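You operate a simulated robot arm through the tools that you are given. There is no shell and no other tool. Be economical: measure what you need, move in short steps, check, and stop when the job is done.

You run a simulated robot arm. Do the job below in one go: nothing can be reset, and whatever is moved stays where it is left.

## Task
Put the orange cord on the orange sheet. Then take the green heel block and put it on the top of the drawer box. Then put the yellow cloth from the top of the grey bench on the blue sheet. Then open the third cabinet drawer from the top, take the order card from the top of the slatted rack and leave it in the inside the third cabinet drawer from the top, then shut the drawer. Then fetch the red cube and set it on the code card. Then put the green bowl on the shelf under the steel counter. Then pull the drying cabinet door open. Do these in the order given. Set down upright: green heel block.

Only the result counts: the job must be done as asked and must still hold three seconds after the hand-in. Knocking over, shifting, dropping, spilling or breaking anything else fails it. Flat cloth is picked up by pressing the open fingertips on it (5 to 10 N) and closing them slowly along it; thin cloth reads only 2 to 8 mm in the jaws.

## Robot
A 6-joint arm with a two-finger gripper on a trunk, on a base that drives. Base frame: it is fixed to the floor where the robot stands at the start and does not move with it; the origin is under the middle of the robot, x ahead of it, y to its left, z up; the surface under the hand at the start is at about z = 0.93. Units: m, degrees, N and s.
With the tool pointing down near the work surface it reaches from about 0.26 to 0.52 m from the robot's upright axis, wherever it stands. Its first joint turns from -166.0 to 166.0 degrees. Places, roughly: blue sheet (15x18x1 cm) [1, 0, 0.9]; code card [-2, -2, 0.75]; drying cabinet door [3.8, -4.2, 0.9]; green bowl (13x13x8 cm) [3.9, -3.1, 0.9]; green heel block [0.5, -1.5, 1]; inside the third cabinet drawer [0.8, -0.1, 0.4]; orange cord (10x10x3 cm) [0.5, -0.2, 0.9]; orange sheet (15x18x1 cm) [-2.8, -0.6, 0.8]; order card [-0.25, 2.5, 1]; red cube (4x4x4 cm) [0.9, -3.9, 0.2]; shelf under the steel counter [3.9, -3.2, 0.3]; third cabinet drawer [0.8, -0.1, 0.4]; top of the drawer box (20x20 cm) [-2.64, -1.52, 0.88]; yellow cloth (7x10x4 cm) [2.6, -1.2, 0.9]. Payload 2.45 kg.
Tool frame: the origin (TCP) lies between the finger pads and is the grasp point; the fingertips stand 0.026 m ahead of it; z points along the fingers, y is the line along which they close. The gripper opens to 0.096 m. The gripper's body begins 0.069 m behind the TCP.
Orientation is told as [roll, pitch, yaw] about the base's x, y, z axes, in that order, counted from this pose: with the fingers straight down and closing along the base's y, the tool's x points along the base's -x, its y along +y and its z along -z.

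## Interface
- The arm moves only by the tool play_rows. Its arguments are lists of equal length, an entry for each row: "turn": the turn, a rotation vector about the base's x, y, z in degrees, a list of three; "offset": the shift along the base's x, y, z in m, a list of three; "grip": the finger opening in m, from 0 to 0.096. In form: {"turn": [[ax, ay, az], ...], "offset": [[tx, ty, tz], ...], "grip": [grip, ...]}. A call has 1 to 20 rows; each row shifts and turns the commanded pose from where the row before left it. Rows are played at 5 a second. More than 0.05 m and 8.6 degrees between two rows, or a gripper value outside its range, and nothing of the call is played. Where a pose cannot be reached the arm comes as near as it can. A force on the tool above 40 N (or 10 N above the force at the start of the call, whichever is more), or a blocked arm, ends the call early, and 0.2 s more pass. Each finger halts on what it meets, pressing with about 39 N; the grip force reading is that of the motor and also rises with nothing between the fingers. The clock runs only during rows and for 0.2 s after the last one: add rows that do not move to give the fingers time. The reply holds the time, the measured pose of the TCP, the force on the tool along the base axes, the opening and the grip force, in the units named above and with some noise, with the torque about the TCP (base axes, N m) and any sound that the robot's microphone picked up.
- Cameras (640 x 400 px; columns grow to the right, rows downward): "scene" is now at [0.0314, 0.1507, 1.1361]; the picture's right is [-0.06, -1.00, 0.00], its down [-0.40, 0.03, -0.92] and it looks along [0.92, -0.06, -0.40] (base axes); focal length 272 px, centre (320, 200). "wrist" rides on the gripper at [0.082, 0.003, -0.098] in the tool frame; the picture's right is [-0.04, 1.00, 0.00], its down [-0.73, -0.03, -0.68] and it looks along [-0.68, -0.03, 0.73] (tool axes); focal length 256 px, centre (320, 200). There is no depth. A picture from a camera that has moved, and an enlarged one, comes with that camera's place and axes in the base frame and with its lens.
- camera(camera): a new picture of that camera. No time passes.
- slide_trunk(by): slides the trunk up (or, below 0, down) by that many m; the arm and the scene camera ride with it, the base frame stays. It gives what a move gives, with no picture.
- steer(legs): drives the robot by 1 to 6 legs, each [ahead, turn to the left] in m and degrees, along the robot's own axes; the way and the turn of a leg run together, so that a leg with both is an arc; at most 1.5 m and 180 degrees a leg. The arm and the cameras ride along, it lands a little off, and it stops where it bumps. It gives what a move gives.
- turn_head(pan, tilt): turns the head with the scene camera to pan (to the left, within 155 degrees either way) and tilt (down, from -29 to 69), counted from straight ahead of the robot. It gives what a move gives.
- zoom(camera, box): a new picture of the part [left, top, right, bottom] of that camera's present view, enlarged. No time passes.
- sign_off(): hands the job in; it is judged then, once.

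Work in short steps. Places have to be worked out from the pictures, the camera data and where the tool is seen: move nearer, look again, correct. Check each grasp and each placing, and mend what went wrong. You have 217 turns and 210 pictures in all, those below and enlarged ones among them. Open the gripper and draw the arm clear of the work before you hand the job in, unless the task says otherwise; then end with one line.

The tools are called by a JSON object that holds its "name" and its "arguments". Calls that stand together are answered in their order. play_rows: Moves the arm, as the interface text tells. Its arguments: {"type":"object","properties":{"turn":{"type":"array","items":{"type":"array","items":{"type":"number"}}},"offset":{"type":"array","items":{"type":"array","items":{"type":"number"}}},"grip":{"type":"array","items":{"type":"number"}}},"required":["turn","offset","grip"]} The other tools are called the same way: slide_trunk (by) slides the trunk up or down; steer (legs) drives the base; turn_head (pan, tilt) turns the head that bears the scene camera; camera (camera) takes a picture; zoom (camera, box) takes an enlarged picture of a part of a camera's view; sign_off () hands the job in.

At the start:

```text
time: 0.0
tcp_pos: [0.4488, 0.0222, 0.9993]
ee_rot: [0.0, 0.0, 0.0]
ft_force: [-0.1, -0.4, 0.2]
torque: [-0.01, -0.03, -0.02]
grip_width: 0.0958
finger_force: 0.2
trunk travel left (down, up): [-0.15, 0.0]
robot x, y, heading: [0.003, 0.0025, -0.2]
head pan, tilt: [-3.7, 23.4]
```

scene: 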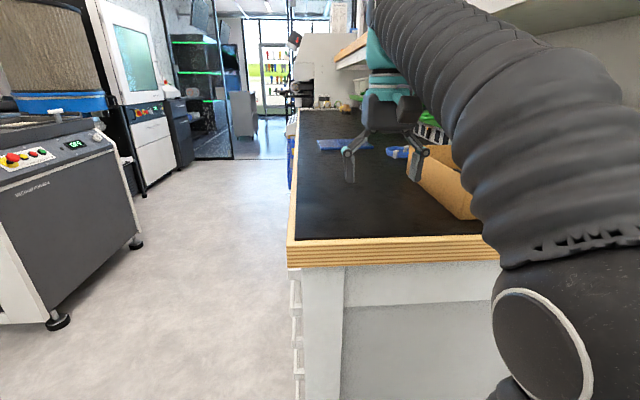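
wrist: 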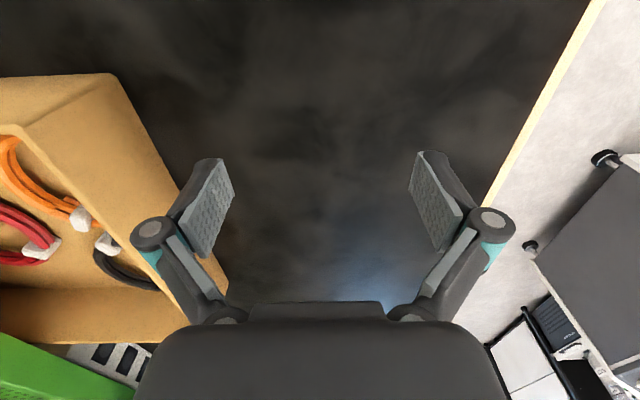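

The wrist view shows a wooden bin with orange, red and black cords to the robot's right. I look at it with the head for more detail.

{"name": "turn_head", "arguments": {"pan": -25, "tilt": 45}}

{"name": "camera", "arguments": {"camera": "scene"}}

{"name": "zoom", "arguments": {"camera": "wrist", "box": [0, 60, 260, 400]}}

```text
time: 0.8
tcp_pos: [0.4491, 0.0225, 0.9994]
ee_rot: [0.1, -0.1, 0.0]
ft_force: [0.0, -0.7, 0.4]
torque: [0.01, 0.04, -0.04]
grip_width: 0.096
finger_force: 0.1
trunk travel left (down, up): [-0.15, 0.0]
robot x, y, heading: [0.0024, 0.0004, 0.1]
head pan, tilt: [-25.0, 45.0]
```

```text
207 pictures are left
camera scene: at [0.0128, 0.1224, 1.103], right [-0.42, -0.91, 0.0], down [-0.64, 0.3, -0.71], along [0.64, -0.3, -0.71], focal length 272 px, centre (320, 200)
```

scene: 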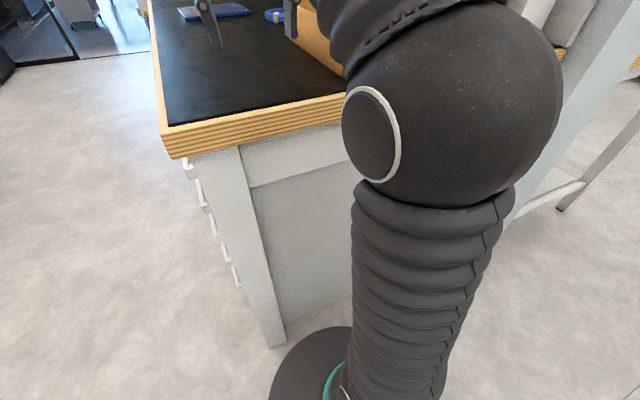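

```text
1.18 times, centred on (130, 230) of wrist
camera zoom: at [0.3686, 0.0268, 1.0971], right [0.04, 1.0, 0.0], down [0.73, -0.03, 0.68], along [0.68, -0.03, -0.73], focal length 301 px, centre (544, 165)
```

zoom: 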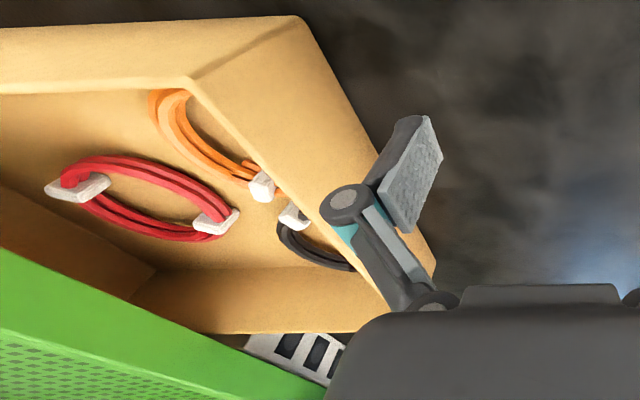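

The orange cord is about (0.48, -0.20) in the bin. I lift and move the hand above it to look straight in.

{"name": "play_rows", "arguments": {"turn": [[0, 0, 0], [0, 0, 0], [0, 0, 0], [0, 0, 0], [0, 0, 0], [0, 0, 0], [0, 0, 0], [0, 0, 0]], "offset": [[0, 0, 0.04], [0, 0, 0.04], [-0.01, -0.045, 0.01], [-0.01, -0.045, 0], [-0.01, -0.045, 0], [-0.01, -0.04, 0], [0, -0.03, 0], [0, 0, 0]], "grip": [0.096, 0.096, 0.096, 0.096, 0.096, 0.096, 0.096, 0.096]}}

{"name": "camera", "arguments": {"camera": "wrist"}}

```text
time: 2.6
tcp_pos: [0.5061, -0.0802, 1.017]
ee_rot: [0.2, -4.1, 17.2]
ft_force: [-1.1, 5.4, 3.4]
torque: [-0.48, -0.04, -0.05]
grip_width: 0.0956
finger_force: 0.1
out of reach, approached as far as the arm can: row 1, 2, 3, 7
trunk travel left (down, up): [-0.15, 0.0]
robot x, y, heading: [0.0697, 0.0161, 21.5]
head pan, tilt: [-25.0, 45.0]
stopped in row 8: the arm was blocked; the commanded pose is now the measured one
```

```text
205 pictures are left
camera wrist: at [0.4213, -0.1036, 1.1086], right [-0.26, 0.97, 0.01], down [0.66, 0.17, 0.73], along [0.7, 0.19, -0.68], focal length 256 px, centre (320, 200)
```

wrist: 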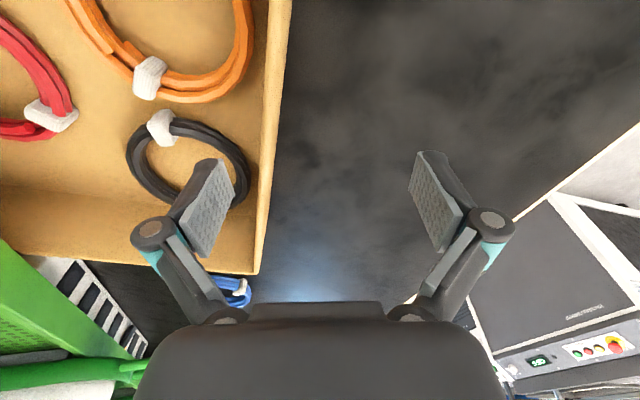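

The base itself was pushed (heading 21.5°), so something blocked the arm. I look around before going on.

{"name": "turn_head", "arguments": {"pan": -35, "tilt": 10}}

{"name": "camera", "arguments": {"camera": "scene"}}

```text
time: 3.6
tcp_pos: [0.5314, -0.1082, 1.0215]
ee_rot: [-1.1, -5.0, 10.4]
ft_force: [-0.3, 0.5, -0.6]
torque: [0.02, 0.03, 0.04]
grip_width: 0.096
finger_force: 0.1
trunk travel left (down, up): [-0.15, 0.0]
robot x, y, heading: [0.0833, 0.0325, 25.8]
head pan, tilt: [-35.0, 10.0]
```

```text
204 pictures are left
camera scene: at [0.0537, 0.3158, 1.1579], right [-0.17, -0.97, 0.16], down [-0.18, -0.13, -0.98], along [0.97, -0.19, -0.15], focal length 272 px, centre (320, 200)
```

scene: 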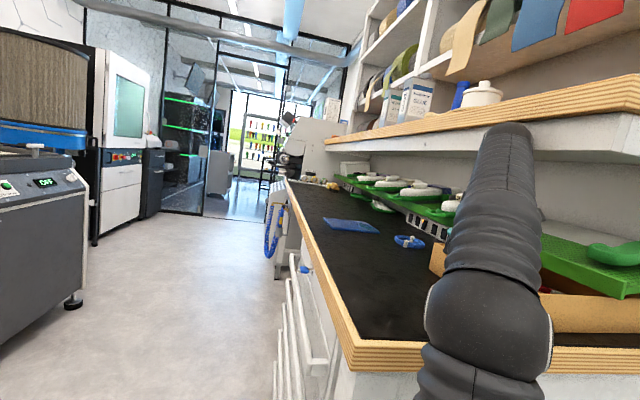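

The camera's axes show the robot leaning: the elbow probably jammed against the wall shelf. I withdraw the hand to the left, away from the shelf.

{"name": "play_rows", "arguments": {"turn": [[0, 0, 0], [0, 0, 0], [0, 0, 0], [0, 0, 0], [0, 0, 0], [0, 0, 0]], "offset": [[0, 0.02, 0], [0, 0.03, 0], [0, 0.03, 0], [0, 0.03, 0], [0, 0, 0], [0, 0, 0]], "grip": [0.096, 0.096, 0.096, 0.096, 0.096, 0.096]}}

{"name": "camera", "arguments": {"camera": "scene"}}

```text
time: 4.0
tcp_pos: [0.498, -0.1035, 1.0401]
ee_rot: [-1.5, -9.3, 14.8]
ft_force: [-13.2, -4.5, 1.7]
torque: [0.46, -1.22, 0.05]
grip_width: 0.0961
finger_force: 0.4
trunk travel left (down, up): [-0.15, 0.0]
robot x, y, heading: [0.0791, 0.04, 29.7]
head pan, tilt: [-35.0, 10.0]
stopped in row 1: the arm was blocked; the commanded pose is now the measured one
```

```text
203 pictures are left
camera scene: at [0.0121, 0.4062, 1.1424], right [-0.1, -0.97, 0.23], down [-0.15, -0.22, -0.97], along [0.98, -0.14, -0.12], focal length 272 px, centre (320, 200)
```

scene: 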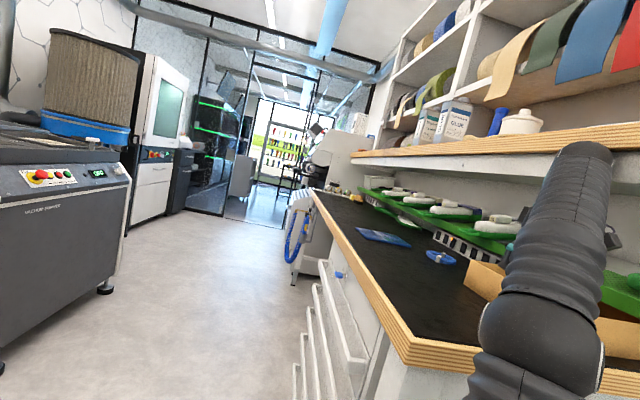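

The lean grows. I check the wrist view before letting more time pass.

{"name": "camera", "arguments": {"camera": "wrist"}}

```text
202 pictures are left
camera wrist: at [0.4034, -0.121, 1.1237], right [-0.21, 0.98, -0.02], down [0.6, 0.15, 0.79], along [0.77, 0.16, -0.61], focal length 256 px, centre (320, 200)
```

wrist: 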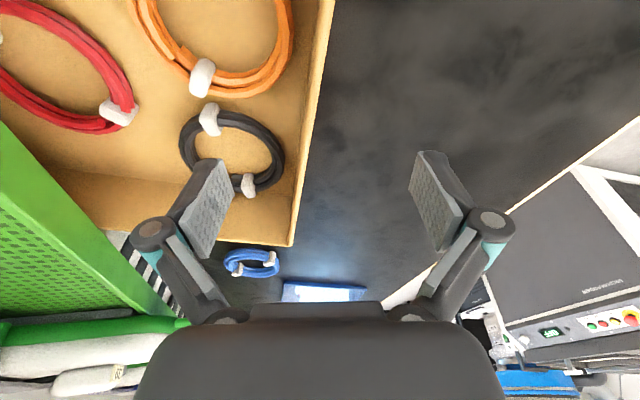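

The elbow/upper arm seems to be pressed on the bench end (x≈0.31). I retract the hand towards the robot's axis to free it.

{"name": "play_rows", "arguments": {"turn": [[0, 0, 0], [0, 0, 0], [0, 0, 0]], "offset": [[-0.045, 0.015, 0.0], [-0.045, 0.015, 0.0], [-0.045, 0.015, 0.0]], "grip": [0.096, 0.096, 0.096]}}

{"name": "camera", "arguments": {"camera": "scene"}}

```text
time: 4.3
tcp_pos: [0.4915, -0.0918, 1.0452]
ee_rot: [-1.7, -14.5, 21.3]
ft_force: [0.9, 0.3, 0.1]
torque: [-0.02, 0.07, 0.0]
grip_width: 0.096
finger_force: 0.1
trunk travel left (down, up): [-0.15, 0.0]
robot x, y, heading: [0.0725, 0.0532, 31.6]
head pan, tilt: [-35.0, 10.0]
stopped in row 1: the arm was blocked; the commanded pose is now the measured one
```

```text
201 pictures are left
camera scene: at [0.0367, 0.4871, 1.137], right [-0.08, -0.95, 0.3], down [-0.18, -0.28, -0.94], along [0.98, -0.13, -0.15], focal length 272 px, centre (320, 200)
```

scene: 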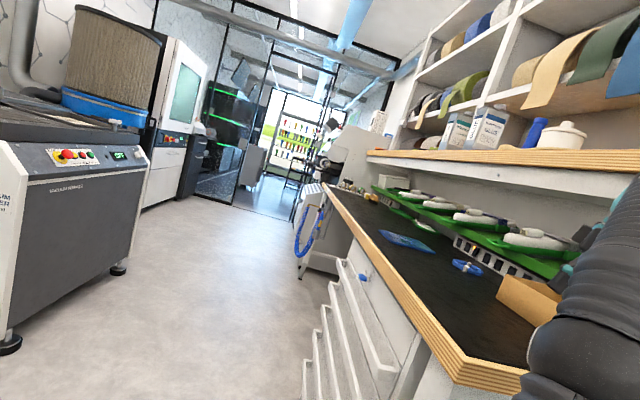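

The lean is still growing; most likely the wrist is jammed under the wall shelf edge. Lowering the trunk a little should free it and also lowers the weight.

{"name": "slide_trunk", "arguments": {"by": -0.05}}

{"name": "camera", "arguments": {"camera": "scene"}}

```text
time: 4.6
tcp_pos: [0.4849, -0.087, 1.0524]
ee_rot: [-5.7, -20.9, 29.9]
ft_force: [1.3, 0.6, -0.6]
torque: [0.01, -0.02, 0.03]
grip_width: 0.0959
finger_force: 0.1
trunk travel left (down, up): [-0.146, 0.004]
robot x, y, heading: [0.0506, 0.0498, 35.0]
head pan, tilt: [-35.0, 10.0]
stopped: the arm was blocked; the commanded pose is now the measured one
```

```text
200 pictures are left
camera scene: at [0.04, 0.5443, 1.1252], right [-0.03, -0.94, 0.35], down [-0.2, -0.34, -0.92], along [0.98, -0.1, -0.18], focal length 272 px, centre (320, 200)
```

scene: 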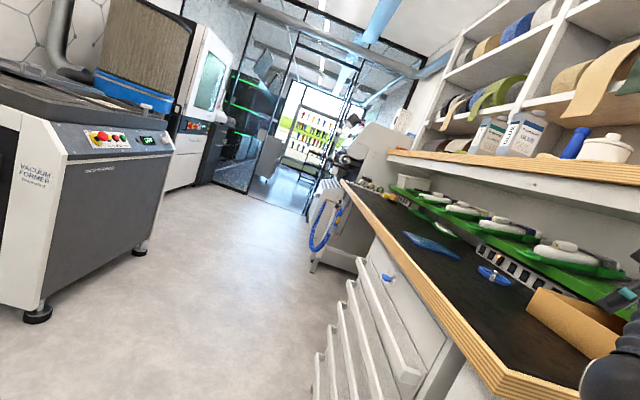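

Still leaning (≈20°) to +y. Driving the base under the lean (towards +y, turning left, away from shelf and bin) helps in either case.

{"name": "steer", "arguments": {"legs": [[0.3, 90]]}}

{"name": "camera", "arguments": {"camera": "scene"}}

```text
time: 5.3
tcp_pos: [0.5046, -0.0473, 1.0734]
ee_rot: [-7.6, -35.1, 40.8]
ft_force: [-0.5, -0.2, 0.0]
torque: [-0.05, -0.01, -0.03]
grip_width: 0.0963
finger_force: 0.0
trunk travel left (down, up): [-0.146, 0.004]
robot x, y, heading: [0.0574, 0.0486, 35.6]
head pan, tilt: [-35.0, 10.0]
stopped in leg 1: the robot was blocked; the commanded pose is now the measured one
```

```text
199 pictures are left
camera scene: at [-0.033, 0.5527, 1.1143], right [-0.02, -0.93, 0.36], down [-0.13, -0.36, -0.92], along [0.99, -0.07, -0.12], focal length 272 px, centre (320, 200)
```

scene: 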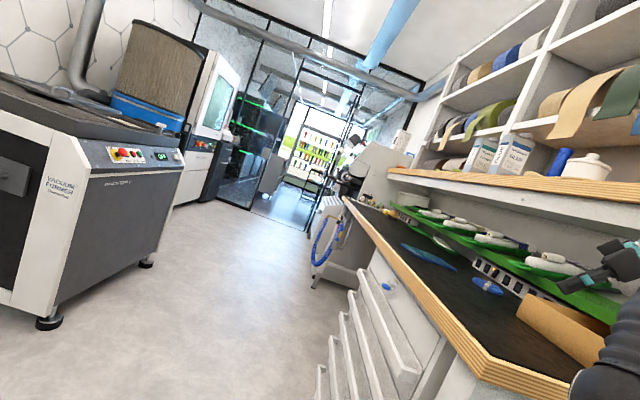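

The lean stopped growing, so it is held by a contact rather than falling. I look down at the trunk and arm to find the contact.

{"name": "turn_head", "arguments": {"pan": -75, "tilt": 40}}

{"name": "camera", "arguments": {"camera": "scene"}}

{"name": "camera", "arguments": {"camera": "wrist"}}

```text
time: 6.4
tcp_pos: [0.5034, -0.0477, 1.0733]
ee_rot: [-7.1, -35.1, 40.1]
ft_force: [0.2, -0.2, -0.2]
torque: [-0.02, 0.04, 0.0]
grip_width: 0.0959
finger_force: 0.1
trunk travel left (down, up): [-0.146, 0.004]
robot x, y, heading: [0.0575, 0.0456, 35.7]
head pan, tilt: [-75.0, 40.0]
```

```text
198 pictures are left
camera scene: at [-0.0617, 0.4836, 1.0869], right [-0.66, -0.71, 0.25], down [-0.45, 0.11, -0.89], along [0.6, -0.69, -0.39], focal length 272 px, centre (320, 200)
```

scene: 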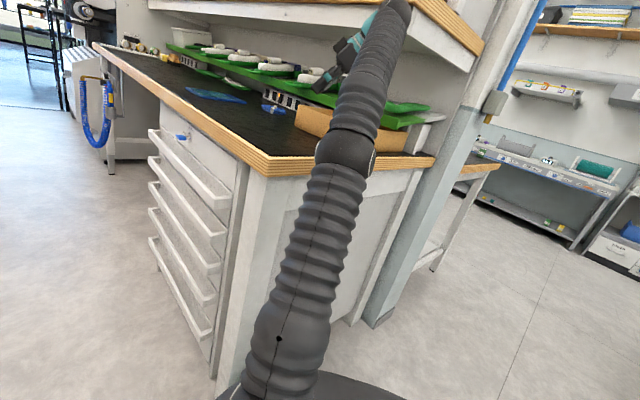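

```text
197 pictures are left
camera wrist: at [0.4001, -0.1131, 1.104], right [-0.56, 0.83, -0.08], down [0.13, 0.18, 0.98], along [0.82, 0.54, -0.2], focal length 256 px, centre (320, 200)
```

wrist: 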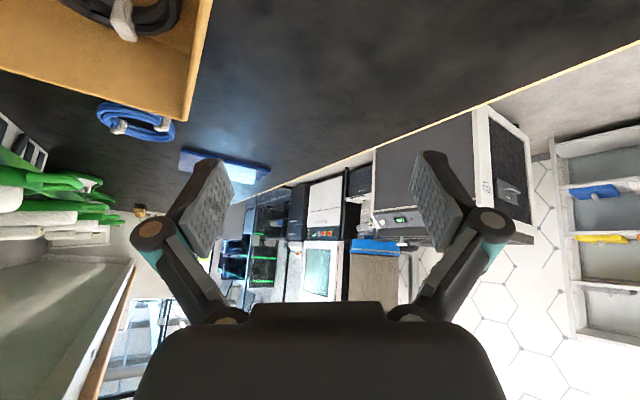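

The forearm/wrist is pressed on the wall-shelf front edge. The hand is free over the mat, so I lower it and bring it left in small rows.

{"name": "play_rows", "arguments": {"turn": [[0, 0, 0], [0, 0, 0], [0, 0, 0], [0, 0, 0]], "offset": [[-0.01, 0.01, -0.02], [-0.01, 0.01, -0.02], [-0.01, 0.01, -0.02], [0, 0, 0]], "grip": [0.096, 0.096, 0.096, 0.096]}}

{"name": "camera", "arguments": {"camera": "scene"}}

```text
time: 6.7
tcp_pos: [0.4983, -0.0263, 1.0791]
ee_rot: [-3.0, -41.7, 38.2]
ft_force: [24.0, 46.7, 18.4]
torque: [-4.07, 2.63, -1.61]
grip_width: 0.0958
finger_force: 0.0
trunk travel left (down, up): [-0.146, 0.004]
robot x, y, heading: [0.0542, 0.0499, 36.4]
head pan, tilt: [-75.0, 40.0]
stopped in row 1: the arm was blocked; the commanded pose is now the measured one
```

```text
196 pictures are left
camera scene: at [-0.0805, 0.5042, 1.0809], right [-0.66, -0.71, 0.25], down [-0.44, 0.09, -0.89], along [0.61, -0.7, -0.37], focal length 272 px, centre (320, 200)
```

scene: 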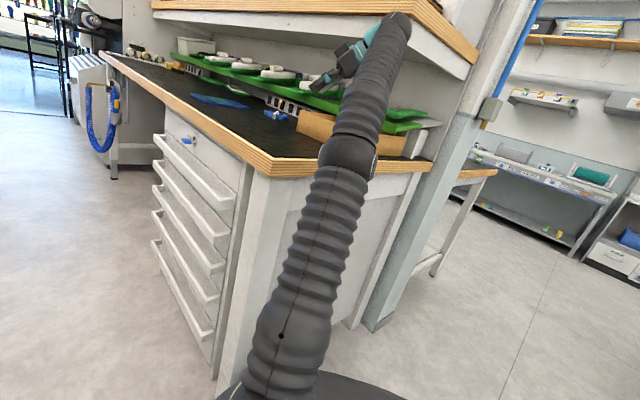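

The tool feels ~55 N pushing it +y, so the wrist is pressed on the shelf. A pure left turn of the base swings the whole arm away from the shelf.

{"name": "steer", "arguments": {"legs": [[0, 45]]}}

{"name": "camera", "arguments": {"camera": "scene"}}

```text
time: 7.4
tcp_pos: [0.3746, -0.3027, 1.0058]
ee_rot: [36.8, -61.6, 5.2]
ft_force: [-2.9, 2.9, 0.4]
torque: [-0.17, -0.07, -0.44]
grip_width: 0.0532
finger_force: 0.2
trunk travel left (down, up): [-0.146, 0.004]
robot x, y, heading: [0.0505, 0.0194, 31.1]
head pan, tilt: [-75.0, 40.0]
stopped in leg 1: the robot was blocked; the commanded pose is now the measured one
```

```text
195 pictures are left
camera scene: at [-0.2187, 0.2629, 1.0926], right [-0.69, -0.72, 0.0], down [-0.31, 0.29, -0.9], along [0.65, -0.63, -0.43], focal length 272 px, centre (320, 200)
```

scene: 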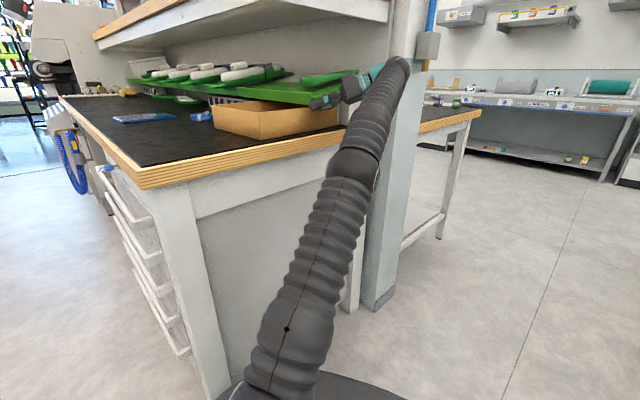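

The robot came mostly back but still leans ~13° away from the bench. I check the hand's surroundings.

{"name": "camera", "arguments": {"camera": "wrist"}}

{"name": "zoom", "arguments": {"camera": "scene", "box": [180, 20, 440, 200]}}

```text
194 pictures are left
camera wrist: at [0.2703, -0.3681, 0.9716], right [-0.58, 0.75, 0.32], down [-0.08, -0.44, 0.9], along [0.81, 0.49, 0.31], focal length 256 px, centre (320, 200)
```

wrist: 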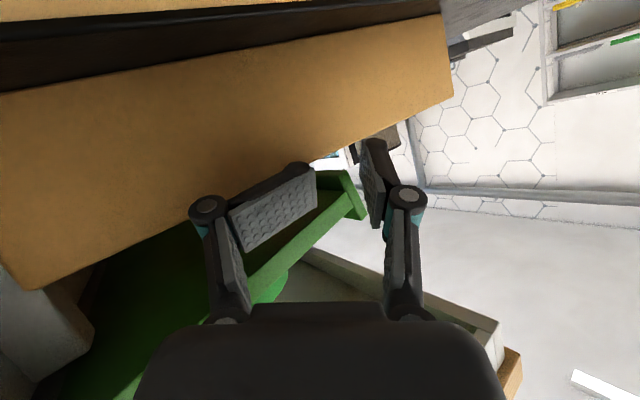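

```text
2.22 times, centred on (310, 110) of scene
camera zoom: at [-0.2187, 0.2629, 1.0926], right [-0.69, -0.72, 0.0], down [-0.31, 0.29, -0.9], along [0.65, -0.63, -0.43], focal length 604 px, centre (342, 400)
```

zoom: 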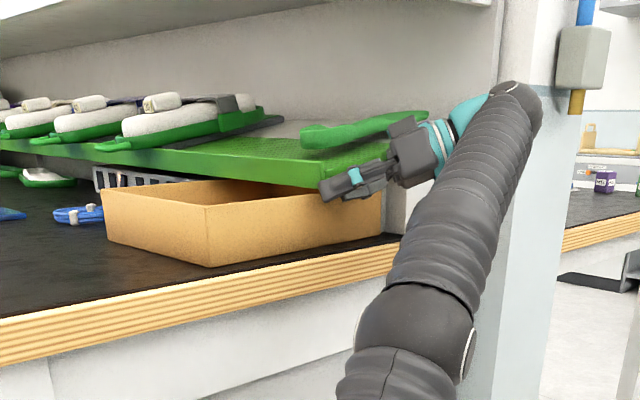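

The hand is now at the bench end beside the bin, free on the near side. I pull it back towards -x into open space.

{"name": "play_rows", "arguments": {"turn": [[0, 0, 0], [0, 0, 0], [0, 0, 0], [0, 0, 0], [0, 0, 0]], "offset": [[-0.02, 0, 0], [-0.02, 0, 0], [-0.02, 0, 0], [-0.02, 0, 0], [0, 0, 0]], "grip": [0.053, 0.053, 0.053, 0.053, 0.053]}}

{"name": "camera", "arguments": {"camera": "scene"}}

```text
time: 7.7
tcp_pos: [0.3503, -0.3696, 0.9603]
ee_rot: [48.7, -58.2, -14.1]
ft_force: [-2.1, 10.5, 20.2]
torque: [-1.37, 1.12, -0.72]
grip_width: 0.0554
finger_force: 0.0
out of reach, approached as far as the arm can: row 1
trunk travel left (down, up): [-0.146, 0.004]
robot x, y, heading: [-0.0142, -0.0056, 11.9]
head pan, tilt: [-75.0, 40.0]
stopped in row 1: the force on the tool passed its limit at 117 N (the readings are from after the stop); the commanded pose is now the measured one
```

```text
192 pictures are left
camera scene: at [-0.1259, 0.3283, 1.0835], right [-0.89, -0.45, 0.06], down [-0.25, 0.36, -0.9], along [0.38, -0.82, -0.44], focal length 272 px, centre (320, 200)
```

scene: 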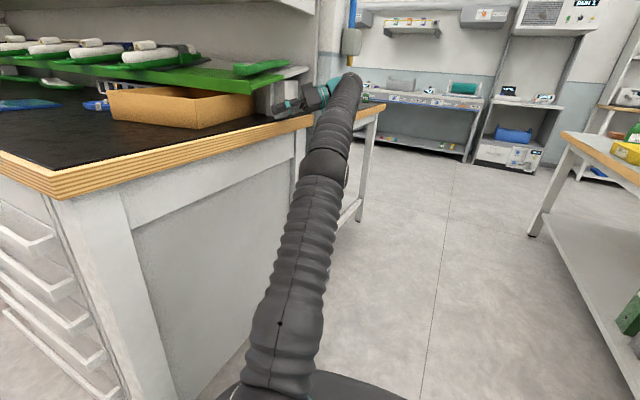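

The arm slipped off the bench end. I let things settle with still rows and look again.

{"name": "play_rows", "arguments": {"turn": [[0, 0, 0], [0, 0, 0]], "offset": [[0, 0, 0], [0, 0, 0]], "grip": [0.053, 0.053]}}

{"name": "camera", "arguments": {"camera": "scene"}}

```text
time: 8.0
tcp_pos: [0.2952, -0.5836, 0.8047]
ee_rot: [76.3, -48.1, -40.8]
ft_force: [-7.8, 0.9, 2.7]
torque: [-0.17, 0.15, -0.55]
grip_width: 0.0558
finger_force: 0.3
trunk travel left (down, up): [-0.146, 0.004]
robot x, y, heading: [-0.0757, -0.014, -1.9]
head pan, tilt: [-75.0, 40.0]
stopped in row 1: the arm was blocked; the commanded pose is now the measured one
```

```text
191 pictures are left
camera scene: at [-0.112, 0.1403, 1.1059], right [-0.97, -0.23, 0.02], down [-0.15, 0.57, -0.81], along [0.18, -0.79, -0.59], focal length 272 px, centre (320, 200)
```

scene: 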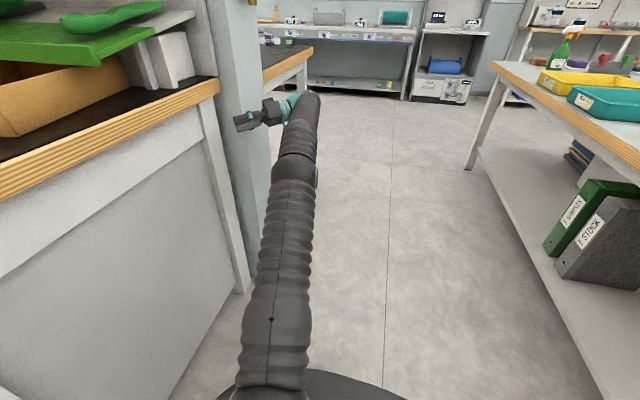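

The robot is almost upright with the arm clear of the bench on its right. I settle once more.

{"name": "play_rows", "arguments": {"turn": [[0, 0, 0], [0, 0, 0], [0, 0, 0]], "offset": [[0, 0, 0], [0, 0, 0], [0, 0, 0]], "grip": [0.053, 0.053, 0.053]}}

{"name": "camera", "arguments": {"camera": "scene"}}

```text
time: 8.3
tcp_pos: [0.3127, -0.6306, 0.7271]
ee_rot: [77.3, -43.5, -41.4]
ft_force: [-111.8, 21.4, -23.2]
torque: [2.06, 4.08, -7.07]
grip_width: 0.0829
finger_force: 14.4
trunk travel left (down, up): [-0.146, 0.004]
robot x, y, heading: [-0.0733, -0.0137, -1.8]
head pan, tilt: [-75.0, 40.0]
stopped in row 1: the force on the tool passed its limit at 537 N (the readings are from after the stop); the commanded pose is now the measured one
```

```text
190 pictures are left
camera scene: at [-0.1276, 0.0655, 1.1071], right [-0.97, -0.22, -0.02], down [-0.13, 0.62, -0.77], along [0.18, -0.75, -0.64], focal length 272 px, centre (320, 200)
```

scene: 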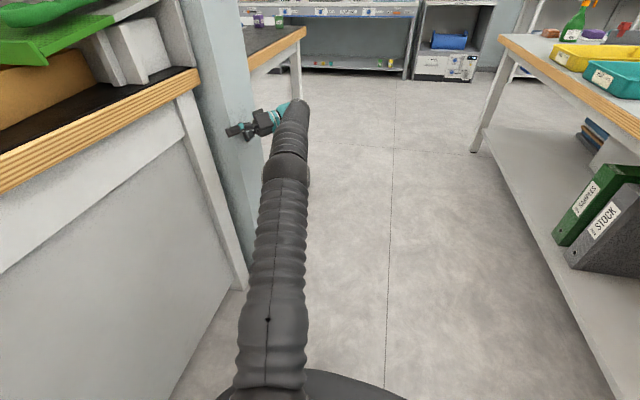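

Now the hand touches the pillar; the robot is upright with heading ≈ -2°. I drive back a little to clear the hand.

{"name": "steer", "arguments": {"legs": [[-0.2, 0]]}}

{"name": "camera", "arguments": {"camera": "scene"}}

```text
time: 9.0
tcp_pos: [0.3126, -0.6316, 0.7229]
ee_rot: [76.3, -42.7, -41.2]
ft_force: [-29.4, -12.6, 7.8]
torque: [-0.81, 0.92, -1.69]
grip_width: 0.0765
finger_force: 8.2
trunk travel left (down, up): [-0.146, 0.004]
robot x, y, heading: [-0.0751, -0.0123, -3.6]
head pan, tilt: [-75.0, 40.0]
stopped in leg 1: the force on the tool passed its limit at 140 N (the readings are from after the stop); the commanded pose is now the measured one
```

```text
189 pictures are left
camera scene: at [-0.1091, 0.0633, 1.106], right [-0.98, -0.2, 0.0], down [-0.13, 0.63, -0.77], along [0.16, -0.75, -0.64], focal length 272 px, centre (320, 200)
```

scene: 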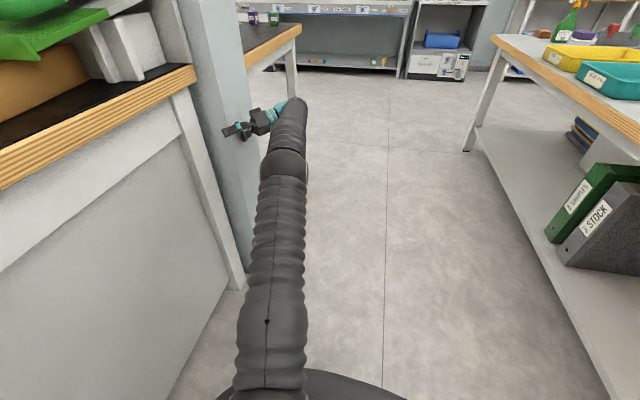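

Now the robot stands upright. The force is dropping (29 N); I try backing up again.

{"name": "steer", "arguments": {"legs": [[-0.25, 0]]}}

{"name": "camera", "arguments": {"camera": "scene"}}

```text
time: 10.8
tcp_pos: [0.0597, -0.6194, 0.7227]
ee_rot: [76.1, -42.6, -41.4]
ft_force: [0.3, 0.2, -0.5]
torque: [-0.02, 0.0, -0.01]
grip_width: 0.0528
finger_force: 0.1
trunk travel left (down, up): [-0.146, 0.004]
robot x, y, heading: [-0.3246, 0.0005, -3.1]
head pan, tilt: [-75.0, 40.0]
```

```text
188 pictures are left
camera scene: at [-0.3604, 0.0762, 1.1064], right [-0.98, -0.21, 0.0], down [-0.13, 0.63, -0.77], along [0.16, -0.75, -0.64], focal length 272 px, centre (320, 200)
```

scene: 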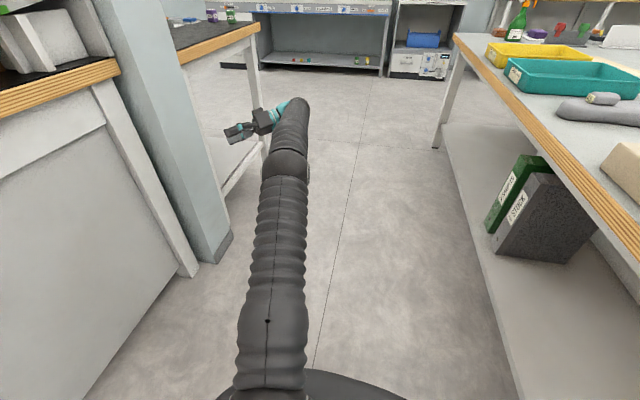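

The robot is recovered: upright and free at (-0.325, 0), heading -3°. I fold the arm back in stages to a tool-down pose in front of the robot, starting with the first third.

{"name": "play_rows", "arguments": {"turn": [[-3.39, 3.66, 0.385], [-3.39, 3.66, 0.385], [-3.39, 3.66, 0.385], [-3.39, 3.66, 0.385], [-3.39, 3.66, 0.385], [0, 0, 0]], "offset": [[-0.01, 0.04, 0.01], [-0.01, 0.04, 0.01], [-0.005, 0.04, 0.01], [-0.005, 0.04, 0.01], [0, 0.04, 0.01], [0, 0, 0]], "grip": [0.06, 0.07, 0.08, 0.08, 0.08, 0.08]}}

{"name": "camera", "arguments": {"camera": "scene"}}

```text
time: 12.2
tcp_pos: [0.0293, -0.4186, 0.772]
ee_rot: [45.2, -35.2, -19.7]
ft_force: [0.6, -0.9, -0.4]
torque: [0.0, -0.03, 0.0]
grip_width: 0.0801
finger_force: 0.1
trunk travel left (down, up): [-0.146, 0.004]
robot x, y, heading: [-0.3268, 0.0026, -3.0]
head pan, tilt: [-75.0, 40.0]
```

```text
187 pictures are left
camera scene: at [-0.3604, 0.0763, 1.1064], right [-0.98, -0.21, 0.0], down [-0.13, 0.63, -0.77], along [0.16, -0.75, -0.64], focal length 272 px, centre (320, 200)
```

scene: 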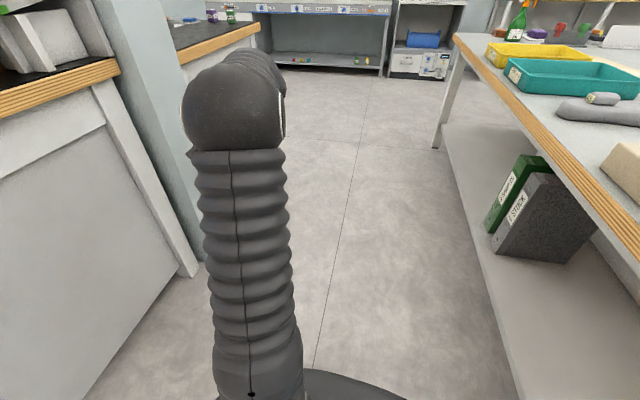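

The arm folds elbow-up properly. I continue to the tool-down pose in front.

{"name": "play_rows", "arguments": {"turn": [[-3.39, 3.66, 0.385], [-3.39, 3.66, 0.385], [-3.39, 3.66, 0.385], [-3.39, 3.66, 0.385], [-3.39, 3.66, 0.385], [-3.39, 3.66, 0.385], [-3.39, 3.66, 0.385], [-3.39, 3.66, 0.385], [-3.39, 3.66, 0.385], [-3.39, 3.66, 0.385], [-3.39, 3.66, 0.385], [0, 0, 0]], "offset": [[0.005, 0.036, 0.018], [0.005, 0.036, 0.018], [0.005, 0.036, 0.018], [0.005, 0.036, 0.018], [0.005, 0.036, 0.018], [0.005, 0.036, 0.018], [0.005, 0.036, 0.018], [0.005, 0.036, 0.018], [0.005, 0.036, 0.018], [0.005, 0.036, 0.018], [0.005, 0.036, 0.018], [0, 0, 0]], "grip": [0.096, 0.096, 0.096, 0.096, 0.096, 0.096, 0.096, 0.096, 0.096, 0.096, 0.096, 0.096]}}

{"name": "turn_head", "arguments": {"pan": 0, "tilt": 15}}

{"name": "camera", "arguments": {"camera": "scene"}}

```text
time: 14.8
tcp_pos: [0.0835, -0.0229, 0.9696]
ee_rot: [0.0, 0.0, -0.1]
ft_force: [0.3, 0.1, -0.6]
torque: [0.03, 0.0, -0.02]
grip_width: 0.096
finger_force: 0.1
trunk travel left (down, up): [-0.146, 0.004]
robot x, y, heading: [-0.3293, 0.0041, -2.7]
head pan, tilt: [-75.0, 40.0]
```

```text
time: 16.3
tcp_pos: [0.0845, -0.0246, 0.9715]
ee_rot: [0.1, 0.0, 0.0]
ft_force: [-0.3, 0.7, 0.3]
torque: [0.02, 0.0, 0.0]
grip_width: 0.0961
finger_force: 0.1
trunk travel left (down, up): [-0.146, 0.004]
robot x, y, heading: [-0.3267, 0.0022, -2.9]
head pan, tilt: [0.0, 15.0]
```

```text
186 pictures are left
camera scene: at [-0.2848, 0.1548, 1.1459], right [-0.05, -1.0, 0.0], down [-0.26, 0.01, -0.97], along [0.96, -0.05, -0.26], focal length 272 px, centre (320, 200)
```

scene: 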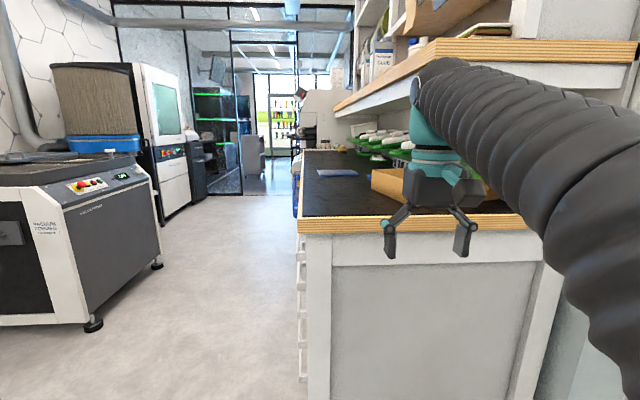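

All is back to normal. The shelf edge is around y≈-0.14, z≈1.28, and the wrist top is 0.26 above the TCP, so I must keep TCP z below ~0.99 there. I reposition the base to y≈-0.15 to approach the bin from the bench end.

{"name": "steer", "arguments": {"legs": [[0, -42], [0.21, 0], [0, 45]]}}

{"name": "turn_head", "arguments": {"pan": -10, "tilt": 15}}

{"name": "camera", "arguments": {"camera": "scene"}}

{"name": "camera", "arguments": {"camera": "wrist"}}

```text
time: 21.9
tcp_pos: [0.2342, -0.1473, 0.9693]
ee_rot: [0.1, 0.1, 3.3]
ft_force: [-0.1, -0.8, 0.1]
torque: [0.0, -0.02, -0.01]
grip_width: 0.096
finger_force: 0.2
trunk travel left (down, up): [-0.146, 0.004]
robot x, y, heading: [-0.1796, -0.1463, 0.6]
head pan, tilt: [0.0, 15.0]
```

```text
time: 22.6
tcp_pos: [0.2359, -0.1468, 0.9695]
ee_rot: [0.1, 0.0, 3.3]
ft_force: [0.4, 0.1, -0.6]
torque: [-0.01, 0.02, -0.01]
grip_width: 0.0956
finger_force: 0.1
trunk travel left (down, up): [-0.146, 0.004]
robot x, y, heading: [-0.1745, -0.147, 0.3]
head pan, tilt: [-10.0, 15.0]
```

```text
185 pictures are left
camera scene: at [-0.1452, -0.0066, 1.1459], right [-0.17, -0.99, 0.0], down [-0.26, 0.04, -0.97], along [0.95, -0.16, -0.26], focal length 272 px, centre (320, 200)
```

scene: 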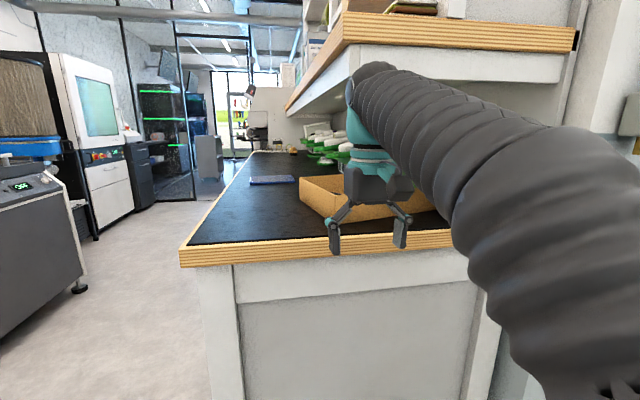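

```text
184 pictures are left
camera wrist: at [0.154, -0.1473, 1.0675], right [-0.02, 1.0, 0.0], down [0.73, 0.01, 0.68], along [0.68, 0.01, -0.73], focal length 256 px, centre (320, 200)
```

wrist: 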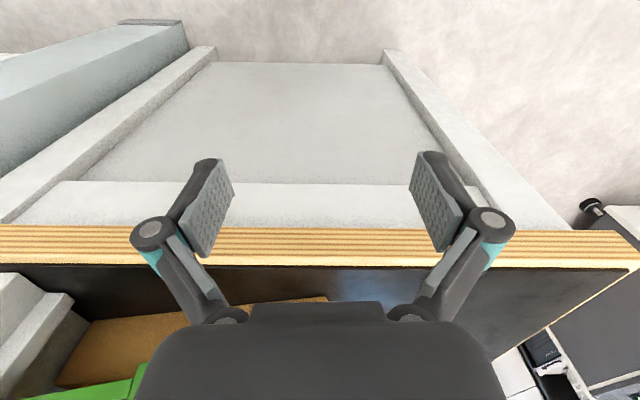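

Shelf corner works out at (0.317, -0.124) with underside ≈1.27 and an apron down to ≈1.23, so a vertical tool can't go in there; a tilted one can. I zoom on the bin for its geometry.

{"name": "zoom", "arguments": {"camera": "scene", "box": [220, 120, 470, 276]}}

```text
2.56 times, centred on (345, 198) of scene
camera zoom: at [-0.1452, -0.0066, 1.1459], right [-0.17, -0.99, 0.0], down [-0.26, 0.04, -0.97], along [0.95, -0.16, -0.26], focal length 696 px, centre (256, 205)
```

zoom: 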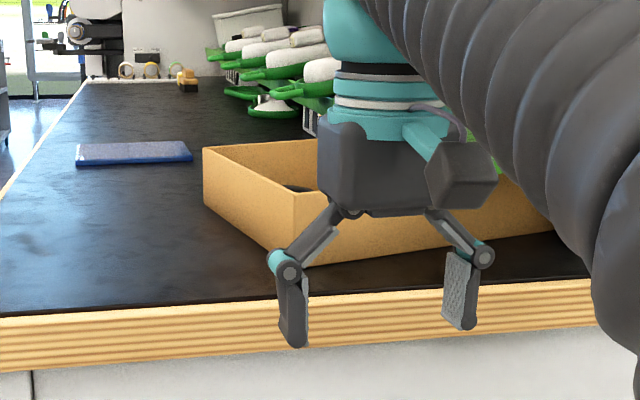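

Compared with the first pictures the bin has been swung ~15° and shifted a few cm by the mishap, so I will grip its wall and set it back too. First I shift the hand left and tilt it 30° so the wrist stays out from under the shelf.

{"name": "play_rows", "arguments": {"turn": [[0, 0, 0], [-6, 0, 0], [-6, 0, 0], [-6, 0, 0], [-6, 0, 0], [-6, 0, -3.3], [0, 0, 0]], "offset": [[-0.01, 0.04, 0.01], [-0.01, 0.04, 0.01], [0, 0.04, 0.01], [0, 0.04, 0.01], [0, 0.03, 0.01], [0, 0, 0], [0, 0, 0]], "grip": [0.096, 0.096, 0.096, 0.096, 0.096, 0.096, 0.096]}}

{"name": "steer", "arguments": {"legs": [[0.15, 0]]}}

{"name": "camera", "arguments": {"camera": "wrist"}}

{"name": "camera", "arguments": {"camera": "scene"}}

```text
time: 24.2
tcp_pos: [0.2239, 0.0124, 0.9178]
ee_rot: [-29.8, 1.3, -0.4]
ft_force: [-0.4, 0.7, 0.2]
torque: [-0.03, -0.02, -0.01]
grip_width: 0.0959
finger_force: 0.0
out of reach, approached as far as the arm can: row 3, 4, 5, 6
trunk travel left (down, up): [-0.146, 0.004]
robot x, y, heading: [-0.1753, -0.1474, 0.3]
head pan, tilt: [-10.0, 15.0]
```

```text
time: 25.5
tcp_pos: [0.348, 0.0142, 0.9186]
ee_rot: [-29.9, 2.5, -0.1]
ft_force: [-4.7, -0.2, 2.3]
torque: [0.18, -0.12, 0.29]
grip_width: 0.0953
finger_force: 0.1
trunk travel left (down, up): [-0.146, 0.004]
robot x, y, heading: [-0.0448, -0.146, 0.2]
head pan, tilt: [-10.0, 15.0]
stopped in leg 1: the force on the tool passed its limit at 88 N (the readings are from after the stop); the commanded pose is now the measured one
```

```text
182 pictures are left
camera wrist: at [0.2715, 0.0666, 1.004], right [0.02, 0.87, -0.5], down [0.76, 0.31, 0.57], along [0.65, -0.39, -0.65], focal length 256 px, centre (320, 200)
```

wrist: 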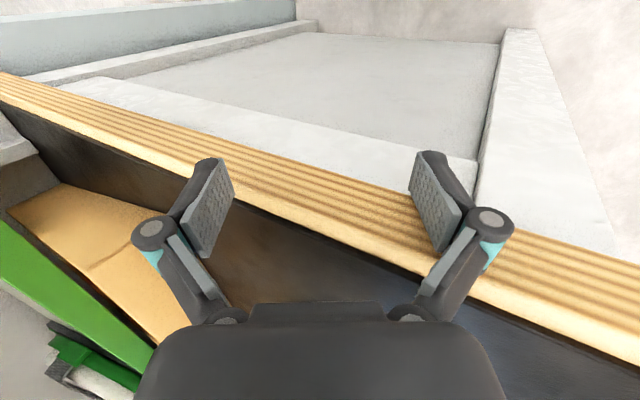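

```text
181 pictures are left
camera scene: at [-0.0149, -0.0059, 1.146], right [-0.17, -0.99, 0.0], down [-0.25, 0.04, -0.97], along [0.95, -0.16, -0.26], focal length 272 px, centre (320, 200)
```

scene: 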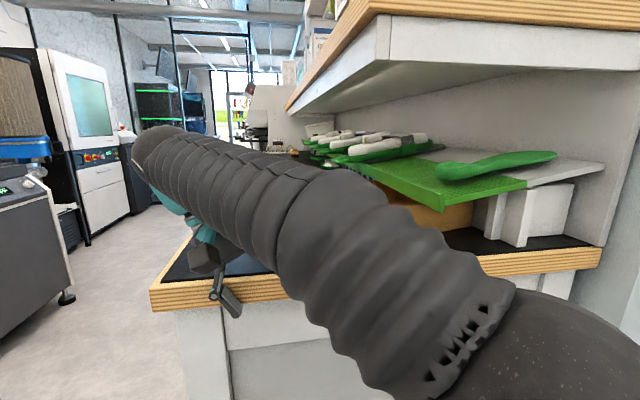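

The tilted pose ended lower than asked (reach limit), and the fingers bumped the bench edge. I back off and go around so the base stands near y≈0, staying short of the bench.

{"name": "steer", "arguments": {"legs": [[-0.15, 0], [0, 45], [0.2, 0], [0, -45]]}}

```text
time: 32.2
tcp_pos: [0.3404, 0.1545, 0.9176]
ee_rot: [-29.9, 2.7, -0.2]
ft_force: [0.0, -0.9, 0.1]
torque: [-0.03, 0.02, 0.02]
grip_width: 0.0962
finger_force: 0.0
trunk travel left (down, up): [-0.146, 0.004]
robot x, y, heading: [-0.0538, -0.0056, 0.2]
head pan, tilt: [-10.0, 15.0]
```

No contact; the base stands at (-0.05, -0.01). I raise the hand and bring it right, staying clear of the bin, then look.

{"name": "play_rows", "arguments": {"turn": [[0, 0, 0], [0, 0, 0], [0, 0, 0], [0, 0, 0], [0, 0, 0], [0, 0, 0], [0, 0, 0]], "offset": [[-0.01, 0, 0.03], [0, -0.02, 0.04], [0, -0.04, 0.03], [0, -0.04, 0.0], [0, -0.04, 0], [0, -0.02, 0], [0, 0, 0]], "grip": [0.096, 0.096, 0.096, 0.096, 0.096, 0.096, 0.096]}}

{"name": "camera", "arguments": {"camera": "wrist"}}

```text
time: 33.8
tcp_pos: [0.3465, -0.0242, 0.9446]
ee_rot: [-29.9, 2.6, 0.0]
ft_force: [-0.2, 0.6, -0.5]
torque: [-0.01, -0.04, 0.0]
grip_width: 0.096
finger_force: 0.2
out of reach, approached as far as the arm can: row 1, 2, 3
trunk travel left (down, up): [-0.146, 0.004]
robot x, y, heading: [-0.0504, -0.0067, 0.1]
head pan, tilt: [-10.0, 15.0]
```

```text
180 pictures are left
camera wrist: at [0.27, 0.03, 1.0312], right [0.02, 0.87, -0.5], down [0.76, 0.31, 0.57], along [0.65, -0.39, -0.65], focal length 256 px, centre (320, 200)
```

wrist: 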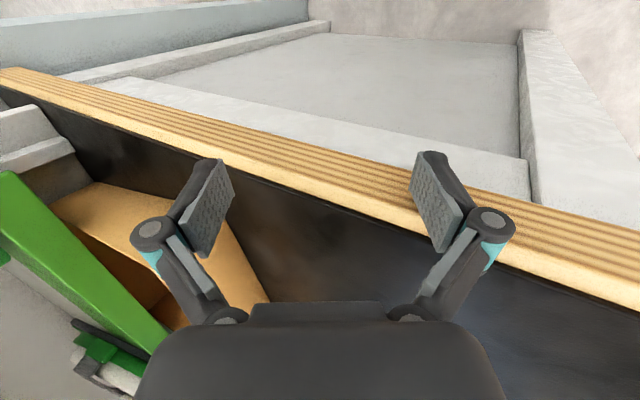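

The earlier rows were clipped at far-left positions; now closer in, I raise the hand again.

{"name": "play_rows", "arguments": {"turn": [[0, 0, 0], [0, 0, 0], [0, 0, 0]], "offset": [[0, 0, 0.04], [0, 0, 0.04], [0, 0, 0]], "grip": [0.096, 0.096, 0.096]}}

{"name": "turn_head", "arguments": {"pan": -10, "tilt": 30}}

{"name": "camera", "arguments": {"camera": "scene"}}

{"name": "camera", "arguments": {"camera": "wrist"}}

```text
time: 34.6
tcp_pos: [0.3505, -0.0371, 1.0018]
ee_rot: [-30.0, 2.4, -0.1]
ft_force: [-0.3, 0.0, -0.3]
torque: [0.03, 0.01, -0.02]
grip_width: 0.0961
finger_force: 0.2
out of reach, approached as far as the arm can: row 2
trunk travel left (down, up): [-0.146, 0.004]
robot x, y, heading: [-0.0585, -0.005, 0.3]
head pan, tilt: [-10.0, 15.0]
```

```text
time: 35.4
tcp_pos: [0.3511, -0.0355, 1.003]
ee_rot: [-29.9, 2.4, 0.0]
ft_force: [0.1, -0.3, -0.3]
torque: [0.02, -0.02, 0.02]
grip_width: 0.096
finger_force: 0.1
trunk travel left (down, up): [-0.146, 0.004]
robot x, y, heading: [-0.0527, -0.0048, 0.3]
head pan, tilt: [-10.0, 30.0]
```

```text
179 pictures are left
camera scene: at [-0.0266, 0.1357, 1.1218], right [-0.17, -0.99, 0.0], down [-0.49, 0.08, -0.87], along [0.85, -0.15, -0.5], focal length 272 px, centre (320, 200)
```

scene: 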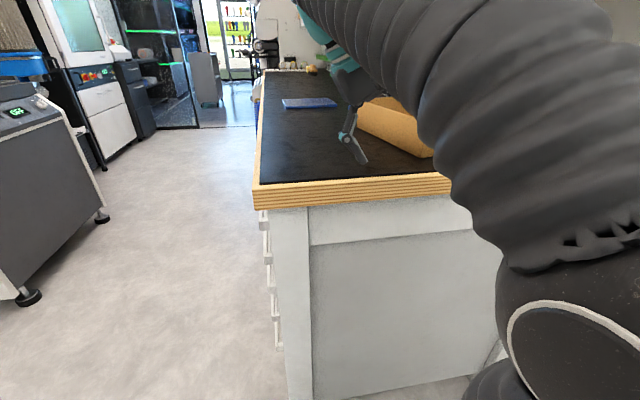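

```text
178 pictures are left
camera wrist: at [0.2729, 0.0175, 1.0881], right [0.02, 0.87, -0.5], down [0.76, 0.31, 0.57], along [0.65, -0.39, -0.65], focal length 256 px, centre (320, 200)
```

wrist: 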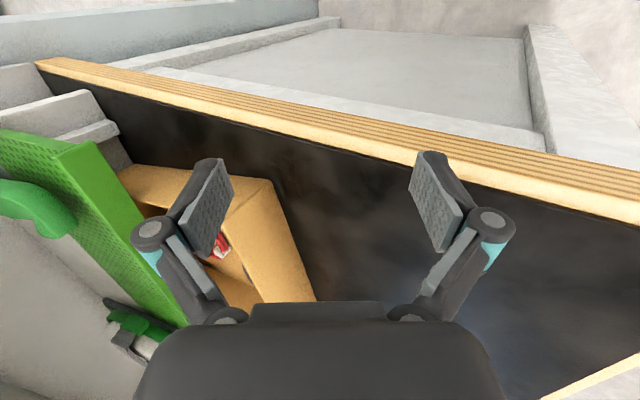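

Bin's near-left edge is now about (0.43,-0.13)→(0.63,-0.09). I drive forward a little for a look into the bin.

{"name": "steer", "arguments": {"legs": [[0.07, 0]]}}

{"name": "camera", "arguments": {"camera": "wrist"}}

```text
time: 36.4
tcp_pos: [0.4202, -0.0351, 1.0014]
ee_rot: [-29.9, 2.3, -0.2]
ft_force: [0.3, -0.3, -0.5]
torque: [0.03, 0.02, 0.06]
grip_width: 0.096
finger_force: 0.0
trunk travel left (down, up): [-0.146, 0.004]
robot x, y, heading: [0.017, -0.0056, 0.3]
head pan, tilt: [-10.0, 30.0]
```

```text
177 pictures are left
camera wrist: at [0.3434, 0.0176, 1.088], right [0.02, 0.87, -0.5], down [0.76, 0.31, 0.57], along [0.65, -0.39, -0.65], focal length 256 px, centre (320, 200)
```

wrist: 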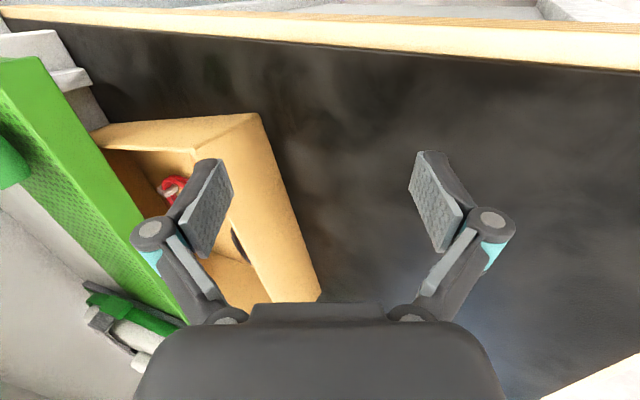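

The near wall hides the orange cord. I reduce the tilt to look more steeply into the bin.

{"name": "play_rows", "arguments": {"turn": [[7, 0, 0], [7, 0, 0], [0, 0, 0]], "offset": [[0.0, -0.02, 0.0], [0.0, -0.02, 0], [0, 0, 0]], "grip": [0.096, 0.096, 0.096]}}

{"name": "camera", "arguments": {"camera": "wrist"}}

```text
time: 37.2
tcp_pos: [0.4198, -0.0762, 1.0034]
ee_rot: [-15.9, 2.3, 0.5]
ft_force: [-0.2, 0.3, -0.6]
torque: [-0.06, 0.01, 0.03]
grip_width: 0.096
finger_force: 0.1
trunk travel left (down, up): [-0.146, 0.004]
robot x, y, heading: [0.017, -0.0047, 0.5]
head pan, tilt: [-10.0, 30.0]
```

```text
176 pictures are left
camera wrist: at [0.3436, -0.0453, 1.098], right [0.02, 0.96, -0.27], down [0.76, 0.16, 0.63], along [0.65, -0.22, -0.73], focal length 256 px, centre (320, 200)
```

wrist: 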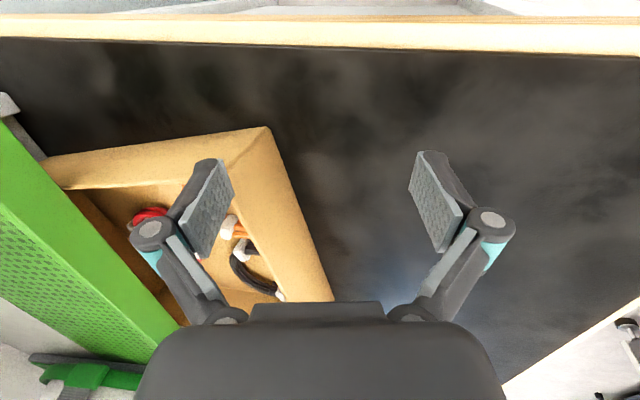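

The bin needs roughly a 14° clockwise turn about the middle of its left wall (≈(0.54,-0.107)). I shift the hand left/up, yaw it to match the wall, and drive 5 cm closer.

{"name": "play_rows", "arguments": {"turn": [[0, 0, 7], [0, 0, 7], [0, 0, 0]], "offset": [[0.0, 0.03, 0.01], [0.0, 0.02, 0.01], [0, 0, 0]], "grip": [0.096, 0.096, 0.096]}}

{"name": "steer", "arguments": {"legs": [[0.05, 0]]}}

{"name": "camera", "arguments": {"camera": "wrist"}}

```text
time: 38.0
tcp_pos: [0.4211, -0.026, 1.0216]
ee_rot: [-15.9, 2.2, 14.6]
ft_force: [0.1, 0.3, -0.6]
torque: [0.0, -0.02, 0.02]
grip_width: 0.096
finger_force: 0.1
trunk travel left (down, up): [-0.146, 0.004]
robot x, y, heading: [0.0176, -0.0067, 0.3]
head pan, tilt: [-10.0, 30.0]
```

```text
time: 38.9
tcp_pos: [0.4715, -0.0262, 1.0219]
ee_rot: [-15.9, 2.2, 14.6]
ft_force: [-0.9, -0.7, 0.0]
torque: [0.01, 0.04, -0.03]
grip_width: 0.0958
finger_force: 0.1
trunk travel left (down, up): [-0.146, 0.004]
robot x, y, heading: [0.0671, -0.0069, 0.3]
head pan, tilt: [-10.0, 30.0]
```

```text
175 pictures are left
camera wrist: at [0.3889, -0.0149, 1.1174], right [-0.21, 0.94, -0.28], down [0.69, 0.34, 0.63], along [0.69, -0.06, -0.72], focal length 256 px, centre (320, 200)
```

wrist: 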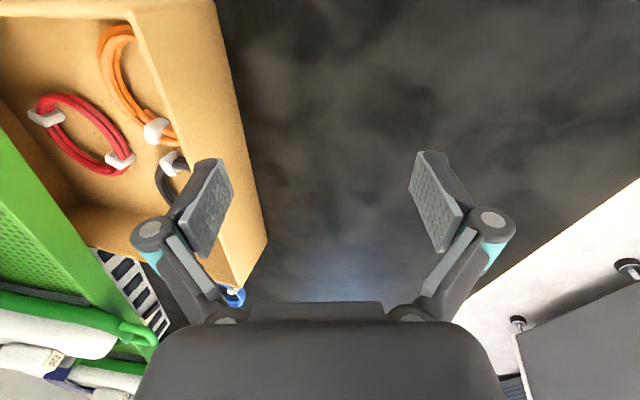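

Left wall now: (0.43,-0.134)→(0.67,-0.08), about 13° turned. I move over the wall at (0.53,-0.111) with smaller tilt, staying above its top.

{"name": "play_rows", "arguments": {"turn": [[0, 0, 0], [0, 0, 0], [4.8, 1.2, 0], [4.8, 1.2, 0], [0, 0, 0]], "offset": [[0.03, 0, 0.0], [0.0285, 0, 0.0], [0, -0.04, 0], [0, -0.045, 0], [0, 0, 0]], "grip": [0.096, 0.096, 0.096, 0.096, 0.096]}}

{"name": "camera", "arguments": {"camera": "wrist"}}

```text
time: 40.1
tcp_pos: [0.5285, -0.111, 1.0064]
ee_rot: [-6.1, 1.9, 14.9]
ft_force: [-0.8, 0.1, 0.8]
torque: [-0.01, -0.02, 0.0]
grip_width: 0.0961
finger_force: 0.0
out of reach, approached as far as the arm can: row 2, 4
trunk travel left (down, up): [-0.146, 0.004]
robot x, y, heading: [0.0674, -0.0039, 0.4]
head pan, tilt: [-10.0, 30.0]
```

```text
174 pictures are left
camera wrist: at [0.4498, -0.1177, 1.1055], right [-0.22, 0.97, -0.11], down [0.72, 0.24, 0.65], along [0.66, 0.07, -0.75], focal length 256 px, centre (320, 200)
```

wrist: 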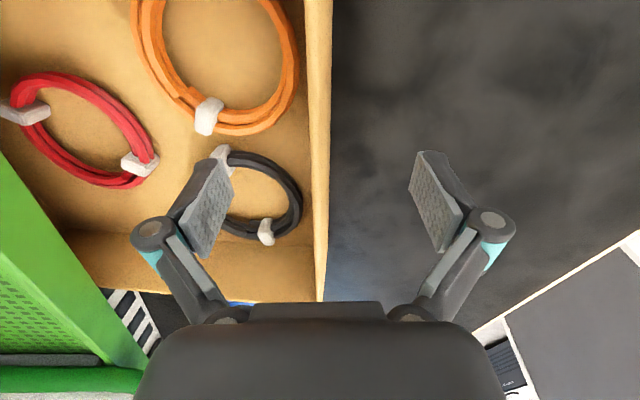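

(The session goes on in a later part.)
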